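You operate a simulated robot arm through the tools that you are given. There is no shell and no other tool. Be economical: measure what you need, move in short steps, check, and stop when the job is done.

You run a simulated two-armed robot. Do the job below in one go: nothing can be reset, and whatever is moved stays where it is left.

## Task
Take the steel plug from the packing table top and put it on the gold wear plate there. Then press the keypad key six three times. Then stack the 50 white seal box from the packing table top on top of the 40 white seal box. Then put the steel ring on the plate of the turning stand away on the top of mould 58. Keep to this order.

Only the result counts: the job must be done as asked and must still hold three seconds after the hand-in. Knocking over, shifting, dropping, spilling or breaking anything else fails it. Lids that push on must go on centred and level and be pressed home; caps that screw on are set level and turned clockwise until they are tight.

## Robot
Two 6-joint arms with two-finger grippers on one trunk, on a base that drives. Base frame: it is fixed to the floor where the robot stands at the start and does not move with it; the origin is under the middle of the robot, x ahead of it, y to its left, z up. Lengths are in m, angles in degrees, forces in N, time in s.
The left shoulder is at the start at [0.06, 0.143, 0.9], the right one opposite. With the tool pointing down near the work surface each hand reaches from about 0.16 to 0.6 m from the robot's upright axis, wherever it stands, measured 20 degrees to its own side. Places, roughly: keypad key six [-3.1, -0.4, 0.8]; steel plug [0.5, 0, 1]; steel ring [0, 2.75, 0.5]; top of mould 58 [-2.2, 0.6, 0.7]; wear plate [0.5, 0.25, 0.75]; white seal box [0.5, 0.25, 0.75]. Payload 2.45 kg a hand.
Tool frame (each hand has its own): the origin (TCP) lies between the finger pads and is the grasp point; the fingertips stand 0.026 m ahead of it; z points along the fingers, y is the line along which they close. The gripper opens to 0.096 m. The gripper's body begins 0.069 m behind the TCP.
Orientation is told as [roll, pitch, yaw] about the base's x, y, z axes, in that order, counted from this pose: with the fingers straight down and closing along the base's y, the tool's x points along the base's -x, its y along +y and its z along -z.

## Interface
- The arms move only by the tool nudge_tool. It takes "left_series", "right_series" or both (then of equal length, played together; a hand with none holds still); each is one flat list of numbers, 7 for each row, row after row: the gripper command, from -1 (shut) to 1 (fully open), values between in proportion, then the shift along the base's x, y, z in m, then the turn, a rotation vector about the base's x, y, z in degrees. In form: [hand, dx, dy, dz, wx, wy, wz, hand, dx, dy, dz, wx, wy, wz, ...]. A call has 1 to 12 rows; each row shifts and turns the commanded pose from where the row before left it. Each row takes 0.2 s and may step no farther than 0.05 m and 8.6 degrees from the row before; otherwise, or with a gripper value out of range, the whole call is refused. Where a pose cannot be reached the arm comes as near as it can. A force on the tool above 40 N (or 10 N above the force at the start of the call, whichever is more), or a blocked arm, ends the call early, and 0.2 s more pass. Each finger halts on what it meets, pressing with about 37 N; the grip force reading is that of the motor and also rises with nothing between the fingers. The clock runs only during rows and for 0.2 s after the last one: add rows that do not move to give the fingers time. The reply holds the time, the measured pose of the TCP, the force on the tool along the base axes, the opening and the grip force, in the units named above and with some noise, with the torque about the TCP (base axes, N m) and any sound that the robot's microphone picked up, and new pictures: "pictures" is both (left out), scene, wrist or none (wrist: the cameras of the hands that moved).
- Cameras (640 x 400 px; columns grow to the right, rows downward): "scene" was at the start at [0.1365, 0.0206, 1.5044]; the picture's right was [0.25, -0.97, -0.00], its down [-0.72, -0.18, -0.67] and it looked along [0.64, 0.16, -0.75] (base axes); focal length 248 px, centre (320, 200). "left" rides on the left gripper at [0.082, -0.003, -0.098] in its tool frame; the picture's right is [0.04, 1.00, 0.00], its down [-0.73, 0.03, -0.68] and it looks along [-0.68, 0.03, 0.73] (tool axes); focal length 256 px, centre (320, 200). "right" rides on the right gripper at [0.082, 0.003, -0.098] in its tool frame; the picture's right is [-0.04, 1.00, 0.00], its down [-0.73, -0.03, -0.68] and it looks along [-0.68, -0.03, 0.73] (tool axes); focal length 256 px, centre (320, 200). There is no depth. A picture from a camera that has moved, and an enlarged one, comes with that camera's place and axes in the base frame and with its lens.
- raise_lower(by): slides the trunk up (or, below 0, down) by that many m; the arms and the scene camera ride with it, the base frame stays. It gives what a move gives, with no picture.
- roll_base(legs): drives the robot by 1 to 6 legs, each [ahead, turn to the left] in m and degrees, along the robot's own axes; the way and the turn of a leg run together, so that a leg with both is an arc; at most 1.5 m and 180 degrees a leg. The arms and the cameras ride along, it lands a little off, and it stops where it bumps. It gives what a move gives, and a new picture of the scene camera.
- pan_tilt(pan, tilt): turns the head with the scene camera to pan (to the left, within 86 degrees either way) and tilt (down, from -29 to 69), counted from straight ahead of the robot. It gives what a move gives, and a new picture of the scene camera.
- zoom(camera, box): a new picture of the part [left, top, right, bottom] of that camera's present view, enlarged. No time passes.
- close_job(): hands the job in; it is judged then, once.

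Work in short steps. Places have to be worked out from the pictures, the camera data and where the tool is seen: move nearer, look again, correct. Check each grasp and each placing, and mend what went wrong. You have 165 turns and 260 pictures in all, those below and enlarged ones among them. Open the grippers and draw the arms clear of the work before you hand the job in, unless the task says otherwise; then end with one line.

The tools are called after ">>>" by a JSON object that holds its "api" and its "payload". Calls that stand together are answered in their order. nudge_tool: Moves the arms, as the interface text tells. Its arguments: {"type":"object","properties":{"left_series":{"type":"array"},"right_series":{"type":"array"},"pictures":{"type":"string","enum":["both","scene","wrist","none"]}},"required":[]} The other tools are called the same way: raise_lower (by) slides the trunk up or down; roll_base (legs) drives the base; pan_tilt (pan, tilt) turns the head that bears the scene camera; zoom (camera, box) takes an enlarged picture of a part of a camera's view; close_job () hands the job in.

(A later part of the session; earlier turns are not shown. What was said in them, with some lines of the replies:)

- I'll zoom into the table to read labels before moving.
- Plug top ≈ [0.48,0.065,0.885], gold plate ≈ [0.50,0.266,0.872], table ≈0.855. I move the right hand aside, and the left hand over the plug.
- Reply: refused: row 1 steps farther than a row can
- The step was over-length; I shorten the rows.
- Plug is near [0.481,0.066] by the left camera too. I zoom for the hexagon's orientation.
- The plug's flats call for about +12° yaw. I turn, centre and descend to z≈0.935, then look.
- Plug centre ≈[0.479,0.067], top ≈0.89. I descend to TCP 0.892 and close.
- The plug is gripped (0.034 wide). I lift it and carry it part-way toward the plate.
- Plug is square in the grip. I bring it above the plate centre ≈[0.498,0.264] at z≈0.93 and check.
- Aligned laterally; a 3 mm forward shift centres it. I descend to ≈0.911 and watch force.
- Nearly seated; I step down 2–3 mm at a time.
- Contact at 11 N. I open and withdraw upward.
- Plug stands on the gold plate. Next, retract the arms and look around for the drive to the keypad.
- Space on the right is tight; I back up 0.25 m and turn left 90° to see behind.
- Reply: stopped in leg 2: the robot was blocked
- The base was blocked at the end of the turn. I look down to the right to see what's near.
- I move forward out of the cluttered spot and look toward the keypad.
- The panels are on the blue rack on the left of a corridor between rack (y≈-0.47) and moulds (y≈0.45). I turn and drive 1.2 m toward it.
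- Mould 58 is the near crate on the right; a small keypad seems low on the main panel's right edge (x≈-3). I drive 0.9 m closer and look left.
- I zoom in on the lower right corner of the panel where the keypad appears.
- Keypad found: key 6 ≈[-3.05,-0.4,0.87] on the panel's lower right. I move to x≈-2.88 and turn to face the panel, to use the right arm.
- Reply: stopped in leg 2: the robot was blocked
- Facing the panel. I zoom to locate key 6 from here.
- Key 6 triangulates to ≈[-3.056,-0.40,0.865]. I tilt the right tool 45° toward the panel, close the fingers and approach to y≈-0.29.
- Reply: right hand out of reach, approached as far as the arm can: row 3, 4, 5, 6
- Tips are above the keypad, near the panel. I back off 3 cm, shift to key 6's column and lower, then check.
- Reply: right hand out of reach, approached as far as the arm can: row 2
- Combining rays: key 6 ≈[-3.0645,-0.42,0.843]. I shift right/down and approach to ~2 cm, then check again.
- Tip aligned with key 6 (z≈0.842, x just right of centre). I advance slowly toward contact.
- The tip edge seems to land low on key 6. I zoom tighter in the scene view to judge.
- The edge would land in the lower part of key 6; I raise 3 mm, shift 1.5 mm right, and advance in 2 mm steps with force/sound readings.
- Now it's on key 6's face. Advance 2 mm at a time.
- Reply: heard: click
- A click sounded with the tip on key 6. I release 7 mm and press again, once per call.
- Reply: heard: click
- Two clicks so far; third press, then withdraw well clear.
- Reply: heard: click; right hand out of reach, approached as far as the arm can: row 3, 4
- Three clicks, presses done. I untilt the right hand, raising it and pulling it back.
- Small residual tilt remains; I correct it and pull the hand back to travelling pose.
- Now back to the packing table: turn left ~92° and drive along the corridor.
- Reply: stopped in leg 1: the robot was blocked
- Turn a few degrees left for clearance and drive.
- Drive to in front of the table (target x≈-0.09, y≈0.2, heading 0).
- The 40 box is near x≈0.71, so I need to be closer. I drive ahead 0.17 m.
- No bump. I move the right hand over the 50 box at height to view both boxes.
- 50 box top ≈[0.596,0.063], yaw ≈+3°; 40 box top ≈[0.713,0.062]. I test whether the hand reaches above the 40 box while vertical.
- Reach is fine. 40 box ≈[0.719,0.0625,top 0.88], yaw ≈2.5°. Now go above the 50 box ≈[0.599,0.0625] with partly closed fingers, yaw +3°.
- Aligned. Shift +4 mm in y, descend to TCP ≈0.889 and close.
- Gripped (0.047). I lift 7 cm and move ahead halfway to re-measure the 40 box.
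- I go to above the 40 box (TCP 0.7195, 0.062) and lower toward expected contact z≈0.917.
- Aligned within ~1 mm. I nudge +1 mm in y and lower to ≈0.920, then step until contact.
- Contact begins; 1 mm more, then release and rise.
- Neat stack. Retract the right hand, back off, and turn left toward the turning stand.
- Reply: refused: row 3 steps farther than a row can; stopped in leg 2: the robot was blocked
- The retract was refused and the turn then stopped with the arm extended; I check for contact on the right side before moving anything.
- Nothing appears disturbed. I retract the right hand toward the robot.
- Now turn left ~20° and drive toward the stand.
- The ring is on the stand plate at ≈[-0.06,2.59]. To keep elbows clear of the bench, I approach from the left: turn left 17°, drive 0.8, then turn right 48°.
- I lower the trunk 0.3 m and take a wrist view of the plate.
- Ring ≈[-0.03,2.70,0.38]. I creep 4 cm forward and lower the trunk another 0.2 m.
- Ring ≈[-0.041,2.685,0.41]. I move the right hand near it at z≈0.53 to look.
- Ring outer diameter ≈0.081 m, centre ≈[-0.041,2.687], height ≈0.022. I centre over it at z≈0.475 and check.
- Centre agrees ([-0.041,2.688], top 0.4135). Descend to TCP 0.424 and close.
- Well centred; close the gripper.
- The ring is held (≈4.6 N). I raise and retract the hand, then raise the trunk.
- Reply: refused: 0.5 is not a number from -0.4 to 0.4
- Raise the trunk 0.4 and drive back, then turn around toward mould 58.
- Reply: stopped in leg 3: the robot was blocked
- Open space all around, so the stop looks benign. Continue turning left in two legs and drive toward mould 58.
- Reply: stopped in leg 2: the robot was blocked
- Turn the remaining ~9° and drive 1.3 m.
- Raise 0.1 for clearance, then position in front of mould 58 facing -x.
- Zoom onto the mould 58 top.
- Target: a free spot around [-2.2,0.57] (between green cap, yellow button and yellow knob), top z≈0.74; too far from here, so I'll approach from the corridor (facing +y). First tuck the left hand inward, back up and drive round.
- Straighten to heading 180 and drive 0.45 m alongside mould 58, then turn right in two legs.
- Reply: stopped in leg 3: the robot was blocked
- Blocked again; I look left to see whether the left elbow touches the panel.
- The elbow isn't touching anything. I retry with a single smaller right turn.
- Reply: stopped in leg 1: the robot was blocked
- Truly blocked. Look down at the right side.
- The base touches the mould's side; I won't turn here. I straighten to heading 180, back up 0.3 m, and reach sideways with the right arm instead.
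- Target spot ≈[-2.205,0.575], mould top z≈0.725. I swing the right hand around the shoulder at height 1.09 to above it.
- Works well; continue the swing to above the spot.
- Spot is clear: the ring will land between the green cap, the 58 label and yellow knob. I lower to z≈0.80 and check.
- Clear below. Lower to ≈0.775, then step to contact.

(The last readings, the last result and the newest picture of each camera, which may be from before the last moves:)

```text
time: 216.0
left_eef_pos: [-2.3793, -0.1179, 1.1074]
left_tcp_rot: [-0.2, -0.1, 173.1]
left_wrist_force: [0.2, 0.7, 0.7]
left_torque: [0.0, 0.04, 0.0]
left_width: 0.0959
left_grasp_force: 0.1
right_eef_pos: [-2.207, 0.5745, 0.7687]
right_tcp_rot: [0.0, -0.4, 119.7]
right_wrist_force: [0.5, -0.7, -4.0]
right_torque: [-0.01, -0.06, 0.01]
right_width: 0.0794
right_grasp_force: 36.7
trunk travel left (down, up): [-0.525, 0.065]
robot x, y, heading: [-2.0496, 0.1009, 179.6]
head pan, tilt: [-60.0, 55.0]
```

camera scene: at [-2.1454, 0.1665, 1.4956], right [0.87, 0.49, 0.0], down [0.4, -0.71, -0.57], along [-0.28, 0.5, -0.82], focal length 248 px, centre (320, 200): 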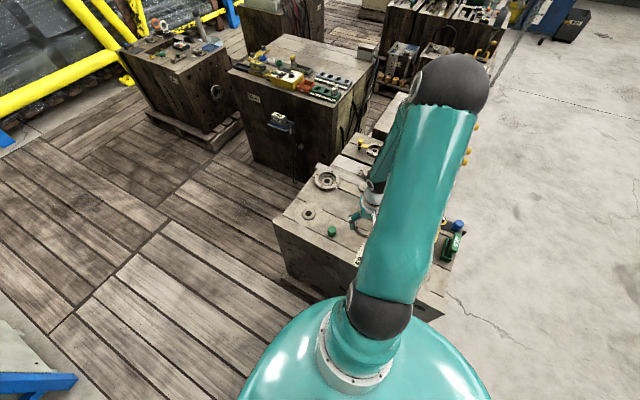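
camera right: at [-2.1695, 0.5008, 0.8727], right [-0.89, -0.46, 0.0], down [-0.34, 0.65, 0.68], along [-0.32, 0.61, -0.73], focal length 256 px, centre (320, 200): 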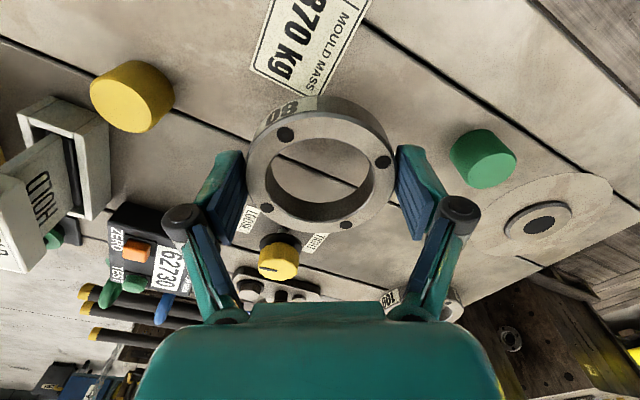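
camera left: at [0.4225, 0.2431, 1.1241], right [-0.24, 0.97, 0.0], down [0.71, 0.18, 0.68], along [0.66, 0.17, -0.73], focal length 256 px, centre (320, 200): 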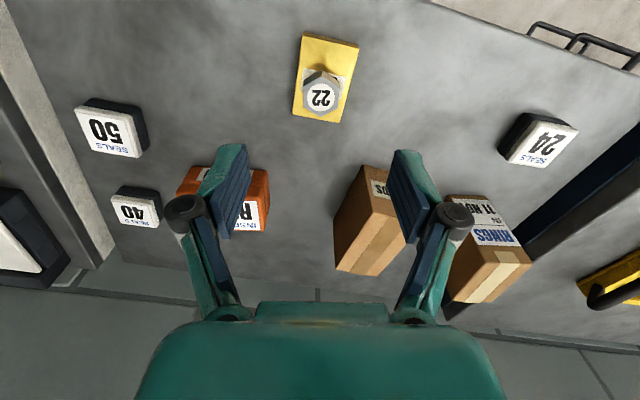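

No contact yet; continue stepping down.

>>> {"api": "nudge_tool", "payload": {"right_series": [-1, 0, 0, -0.003, 0, 0, 0, -1, 0, 0, -0.002, 0, 0, 0, -1, 0, 0, 0, 0, 0, 0], "pictures": "none"}}

>>> {"api": "nudge_tool", "payload": {"right_series": [-1, 0, 0, -0.002, 0, 0, 0, -1, 0, 0, -0.002, 0, 0, 0, -1, 0, 0, 0, 0, 0, 0], "pictures": "wrist"}}

```text
time: 216.8
left_eef_pos: [-2.3793, -0.1171, 1.1073]
left_tcp_rot: [-0.2, -0.2, 173.1]
left_wrist_force: [0.5, 0.6, -0.4]
left_torque: [0.01, -0.04, 0.04]
left_width: 0.0962
left_grasp_force: 0.0
right_eef_pos: [-2.2083, 0.574, 0.7636]
right_tcp_rot: [-0.1, -0.4, 119.9]
right_wrist_force: [0.3, -0.5, -3.4]
right_torque: [-0.01, 0.01, 0.03]
right_width: 0.0793
right_grasp_force: 37.3
trunk travel left (down, up): [-0.525, 0.065]
robot x, y, heading: [-2.0501, 0.1033, 179.3]
head pan, tilt: [-60.0, 55.0]
```

```text
time: 217.6
left_eef_pos: [-2.3791, -0.1167, 1.1074]
left_tcp_rot: [-0.2, -0.1, 173.0]
left_wrist_force: [-0.1, 0.0, 1.1]
left_torque: [0.01, -0.02, -0.01]
left_width: 0.0959
left_grasp_force: 0.1
right_eef_pos: [-2.2073, 0.575, 0.7602]
right_tcp_rot: [0.0, -0.5, 119.8]
right_wrist_force: [0.0, -0.4, -4.1]
right_torque: [-0.01, 0.01, -0.02]
right_width: 0.0789
right_grasp_force: 37.1
trunk travel left (down, up): [-0.525, 0.065]
robot x, y, heading: [-2.0479, 0.1023, 179.1]
head pan, tilt: [-60.0, 55.0]
camera right: at [-2.1694, 0.5009, 0.8577], right [-0.89, -0.46, 0.0], down [-0.34, 0.65, 0.68], along [-0.32, 0.61, -0.73], focal length 256 px, centre (320, 200)
```

right: 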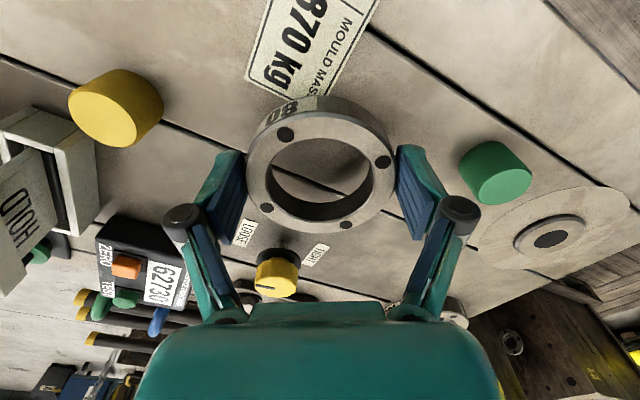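

Still hanging free; continue down in 2 mm rows.

>>> {"api": "nudge_tool", "payload": {"right_series": [-1, 0, 0, -0.002, 0, 0, 0, -1, 0, 0, -0.002, 0, 0, 0, -1, 0, 0, 0, 0, 0, 0], "pictures": "none"}}

>>> {"api": "nudge_tool", "payload": {"right_series": [-1, 0, 0, -0.002, 0, 0, 0, -1, 0, 0, -0.002, 0, 0, 0, -1, 0, 0, 0, 0, 0, 0], "pictures": "none"}}

>>> {"api": "nudge_tool", "payload": {"right_series": [-1, 0, 0, -0.002, 0, 0, 0, -1, 0, 0, 0, 0, 0, 0], "pictures": "none"}}

```text
time: 218.4
left_eef_pos: [-2.3788, -0.118, 1.1072]
left_tcp_rot: [-0.2, -0.1, 173.0]
left_wrist_force: [-1.2, -0.3, -0.1]
left_torque: [-0.01, 0.01, 0.01]
left_width: 0.0962
left_grasp_force: 0.2
right_eef_pos: [-2.2061, 0.573, 0.756]
right_tcp_rot: [0.0, -0.3, 119.8]
right_wrist_force: [-0.2, -0.1, -3.8]
right_torque: [0.01, -0.01, 0.01]
right_width: 0.0794
right_grasp_force: 36.3
trunk travel left (down, up): [-0.525, 0.065]
robot x, y, heading: [-2.0496, 0.103, 179.3]
head pan, tilt: [-60.0, 55.0]
```

```text
time: 219.2
left_eef_pos: [-2.3795, -0.1175, 1.1082]
left_tcp_rot: [-0.2, -0.1, 173.0]
left_wrist_force: [0.4, -0.3, 0.2]
left_torque: [0.0, -0.01, -0.05]
left_width: 0.0959
left_grasp_force: 0.2
right_eef_pos: [-2.2064, 0.5745, 0.7514]
right_tcp_rot: [0.0, -0.4, 119.9]
right_wrist_force: [-0.5, 1.0, -3.9]
right_torque: [-0.04, 0.0, -0.01]
right_width: 0.0792
right_grasp_force: 37.2
trunk travel left (down, up): [-0.525, 0.065]
robot x, y, heading: [-2.0496, 0.0994, 179.4]
head pan, tilt: [-60.0, 55.0]
```

```text
time: 219.8
left_eef_pos: [-2.3787, -0.1183, 1.1074]
left_tcp_rot: [-0.2, -0.2, 173.1]
left_wrist_force: [0.2, 0.1, -0.6]
left_torque: [0.01, 0.01, -0.03]
left_width: 0.0961
left_grasp_force: 0.1
right_eef_pos: [-2.2064, 0.5738, 0.7495]
right_tcp_rot: [0.1, -0.4, 119.7]
right_wrist_force: [-0.2, 0.4, -3.2]
right_torque: [0.02, 0.0, -0.01]
right_width: 0.0792
right_grasp_force: 37.2
trunk travel left (down, up): [-0.525, 0.065]
robot x, y, heading: [-2.0504, 0.1042, 179.6]
head pan, tilt: [-60.0, 55.0]
```

>>> {"api": "nudge_tool", "payload": {"right_series": [-1, 0, 0, -0.002, 0, 0, 0, -1, 0, 0, -0.002, 0, 0, 0, -1, 0, 0, 0, 0, 0, 0], "pictures": "wrist"}}

>>> {"api": "zoom", "payload": {"camera": "scene", "box": [330, 190, 390, 250]}}

```text
time: 220.6
left_eef_pos: [-2.3794, -0.1178, 1.1069]
left_tcp_rot: [-0.2, -0.1, 173.1]
left_wrist_force: [0.0, 0.5, -0.1]
left_torque: [0.0, -0.01, -0.04]
left_width: 0.0959
left_grasp_force: 0.0
right_eef_pos: [-2.2066, 0.5741, 0.7451]
right_tcp_rot: [0.0, -0.5, 119.8]
right_wrist_force: [0.4, -0.1, -2.2]
right_torque: [0.02, 0.05, -0.01]
right_width: 0.0792
right_grasp_force: 37.3
trunk travel left (down, up): [-0.525, 0.065]
robot x, y, heading: [-2.0486, 0.0985, 179.5]
head pan, tilt: [-60.0, 55.0]
camera right: at [-2.1689, 0.5005, 0.8435], right [-0.89, -0.46, 0.0], down [-0.34, 0.65, 0.68], along [-0.32, 0.61, -0.73], focal length 256 px, centre (320, 200)
```

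right: 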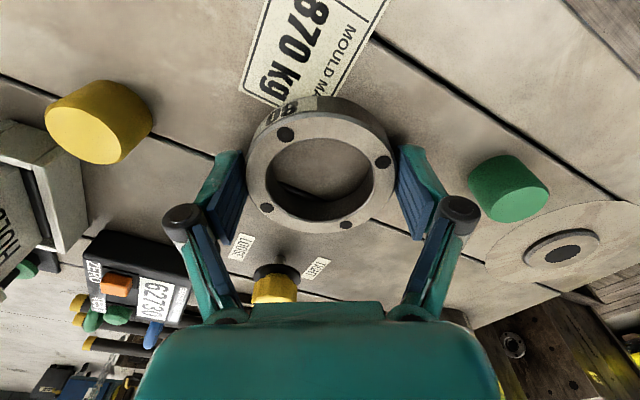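

```text
6.67 times, centred on (360, 220) of scene
camera zoom: at [-2.1458, 0.1669, 1.4956], right [0.87, 0.49, 0.0], down [0.4, -0.71, -0.57], along [-0.28, 0.5, -0.82], focal length 1656 px, centre (53, 67)
```

zoom: 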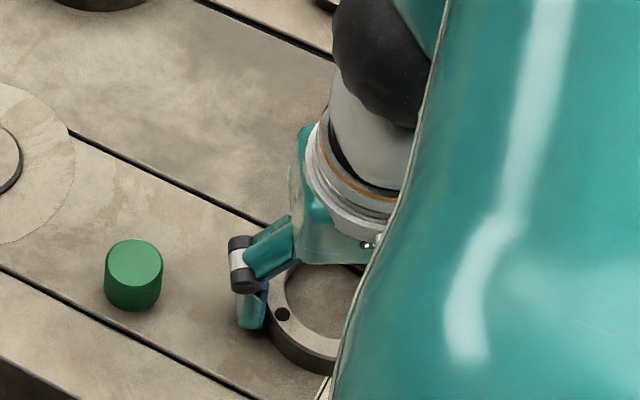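

Load is dropping—contact is starting at 0.745. 1.5 mm more and read.

>>> {"api": "nudge_tool", "payload": {"right_series": [-1, 0, 0, -0.0015, 0, 0, 0, -1, 0, 0, 0, 0, 0, 0], "pictures": "none"}}

```text
time: 221.2
left_eef_pos: [-2.3779, -0.1192, 1.1069]
left_tcp_rot: [-0.3, -0.1, 173.0]
left_wrist_force: [0.8, 0.4, 0.2]
left_torque: [0.02, -0.04, 0.02]
left_width: 0.0959
left_grasp_force: 0.1
right_eef_pos: [-2.2058, 0.5748, 0.7451]
right_tcp_rot: [0.1, -0.6, 119.8]
right_wrist_force: [-0.4, 2.2, 19.8]
right_torque: [-0.37, -0.09, 0.05]
right_width: 0.0793
right_grasp_force: 37.5
trunk travel left (down, up): [-0.525, 0.065]
robot x, y, heading: [-2.0459, 0.1023, 179.4]
head pan, tilt: [-60.0, 55.0]
```

The ring is seated (20 N). I back the command up 1 mm, open and withdraw straight up.

>>> {"api": "nudge_tool", "payload": {"right_series": [-1, 0, 0, 0.001, 0, 0, 0, 0.8, 0, 0, 0, 0, 0, 0, 1, 0, 0, 0, 0, 0, 0, 1, 0, 0, 0, 0, 0, 0, 1, 0, 0, 0.02, 0, 0, 0, 1, 0, 0, 0.04, 0, 0, 0, 1, 0, 0, 0.05, 0, 0, 0, 1, 0, 0, 0.05, 0, 0, 0, 1, 0, 0, 0, 0, 0, 0], "pictures": "wrist"}}

```text
time: 223.2
left_eef_pos: [-2.379, -0.1188, 1.1071]
left_tcp_rot: [-0.1, -0.1, 173.1]
left_wrist_force: [0.6, -0.6, -0.3]
left_torque: [0.0, -0.03, 0.01]
left_width: 0.096
left_grasp_force: 0.1
right_eef_pos: [-2.2049, 0.5761, 0.9073]
right_tcp_rot: [0.2, -0.5, 119.8]
right_wrist_force: [-0.4, -0.3, -0.4]
right_torque: [0.03, 0.02, 0.04]
right_width: 0.0961
right_grasp_force: 0.1
trunk travel left (down, up): [-0.525, 0.065]
robot x, y, heading: [-2.0521, 0.0993, 179.4]
head pan, tilt: [-60.0, 55.0]
camera right: at [-2.1677, 0.5021, 1.0054], right [-0.89, -0.46, 0.0], down [-0.34, 0.65, 0.68], along [-0.32, 0.61, -0.73], focal length 256 px, centre (320, 200)
```

right: 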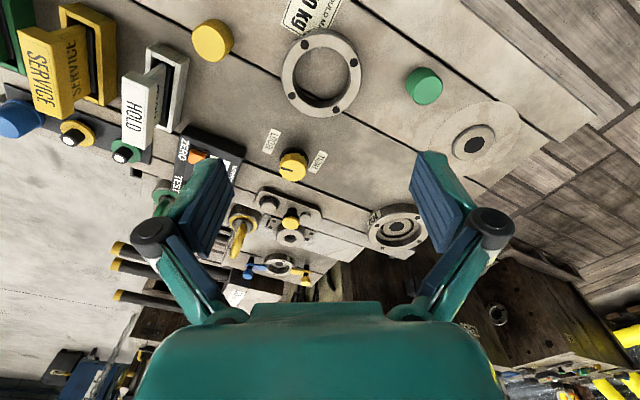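

The ring lies flat on mould 58. Raise and draw the arm back over the corridor.

>>> {"api": "nudge_tool", "payload": {"right_series": [1, 0, 0, 0.05, 0, 0, 0, 1, 0, 0, 0.05, 0, 0, 0, 1, 0, 0, 0.05, 0, 0, 0, 1, 0, 0, 0.03, 0, 0, 0, 1, -0.041, -0.02, 0, 0, 0, 7, 1, -0.04, -0.025, 0, 0, 0, 7, 1, -0.036, -0.032, 0, 0, 0, 7, 1, -0.032, -0.036, 0, 0, 0, 7, 1, -0.026, -0.04, 0, 0, 0, 7, 1, -0.018, -0.044, 0, 0, 0, 7, 1, -0.013, -0.045, 0, 0, 0, 7, 1, 0, 0, 0, 0, 0, 0], "pictures": "scene"}}

>>> {"api": "zoom", "payload": {"camera": "scene", "box": [260, 120, 480, 280]}}

```text
time: 225.8
left_eef_pos: [-2.3787, -0.1165, 1.1078]
left_tcp_rot: [-0.2, -0.2, 173.1]
left_wrist_force: [0.6, 0.3, -1.2]
left_torque: [-0.05, -0.01, -0.05]
left_width: 0.0957
left_grasp_force: 0.1
right_eef_pos: [-2.4107, 0.3297, 1.0863]
right_tcp_rot: [0.1, -0.5, 168.9]
right_wrist_force: [0.0, -0.4, -1.1]
right_torque: [-0.01, 0.01, 0.02]
right_width: 0.0959
right_grasp_force: 0.0
trunk travel left (down, up): [-0.525, 0.065]
robot x, y, heading: [-2.0499, 0.1036, 179.4]
head pan, tilt: [-60.0, 55.0]
camera scene: at [-2.1453, 0.1673, 1.4956], right [0.87, 0.49, 0.0], down [0.4, -0.71, -0.57], along [-0.28, 0.5, -0.82], focal length 248 px, centre (320, 200)
```

scene: 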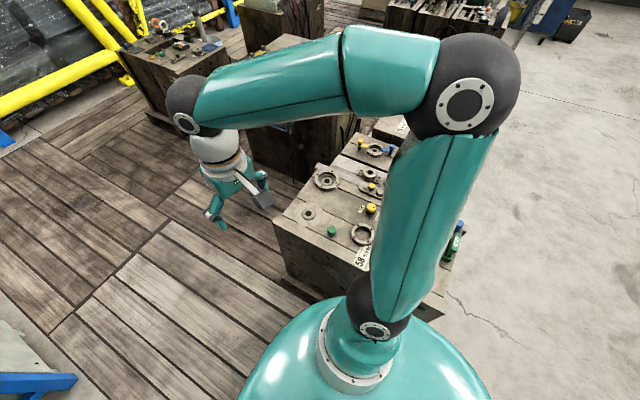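

```text
2.50 times, centred on (370, 200) of scene
camera zoom: at [-2.1453, 0.1673, 1.4956], right [0.87, 0.49, 0.0], down [0.4, -0.71, -0.57], along [-0.28, 0.5, -0.82], focal length 621 px, centre (195, 200)
```

zoom: 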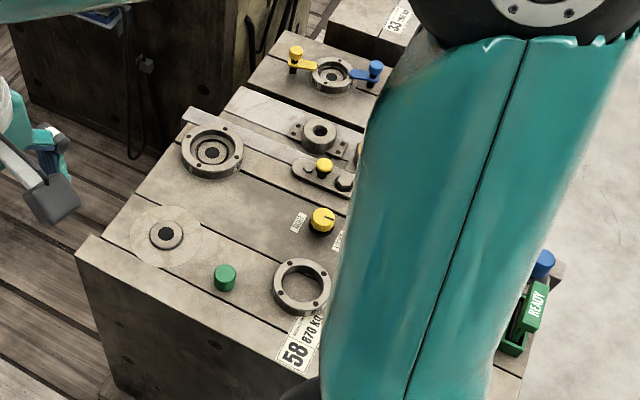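

The ring sits flat on the top marked 58, grippers are open and the arms are clear. I hand in the job.

>>> {"api": "close_job", "payload": {}}

```text
The job is handed in.
```

All four steps were done in order and the job is handed in: the plug stands on the gold wear plate, key six gave three clicks, the 50 seal box is stacked on the 40, and the steel ring lies flat on the top of mould 58; the base stopped as blocked on several turns, once against the side of mould 58, and I saw nothing out of place in the pictures afterwards.
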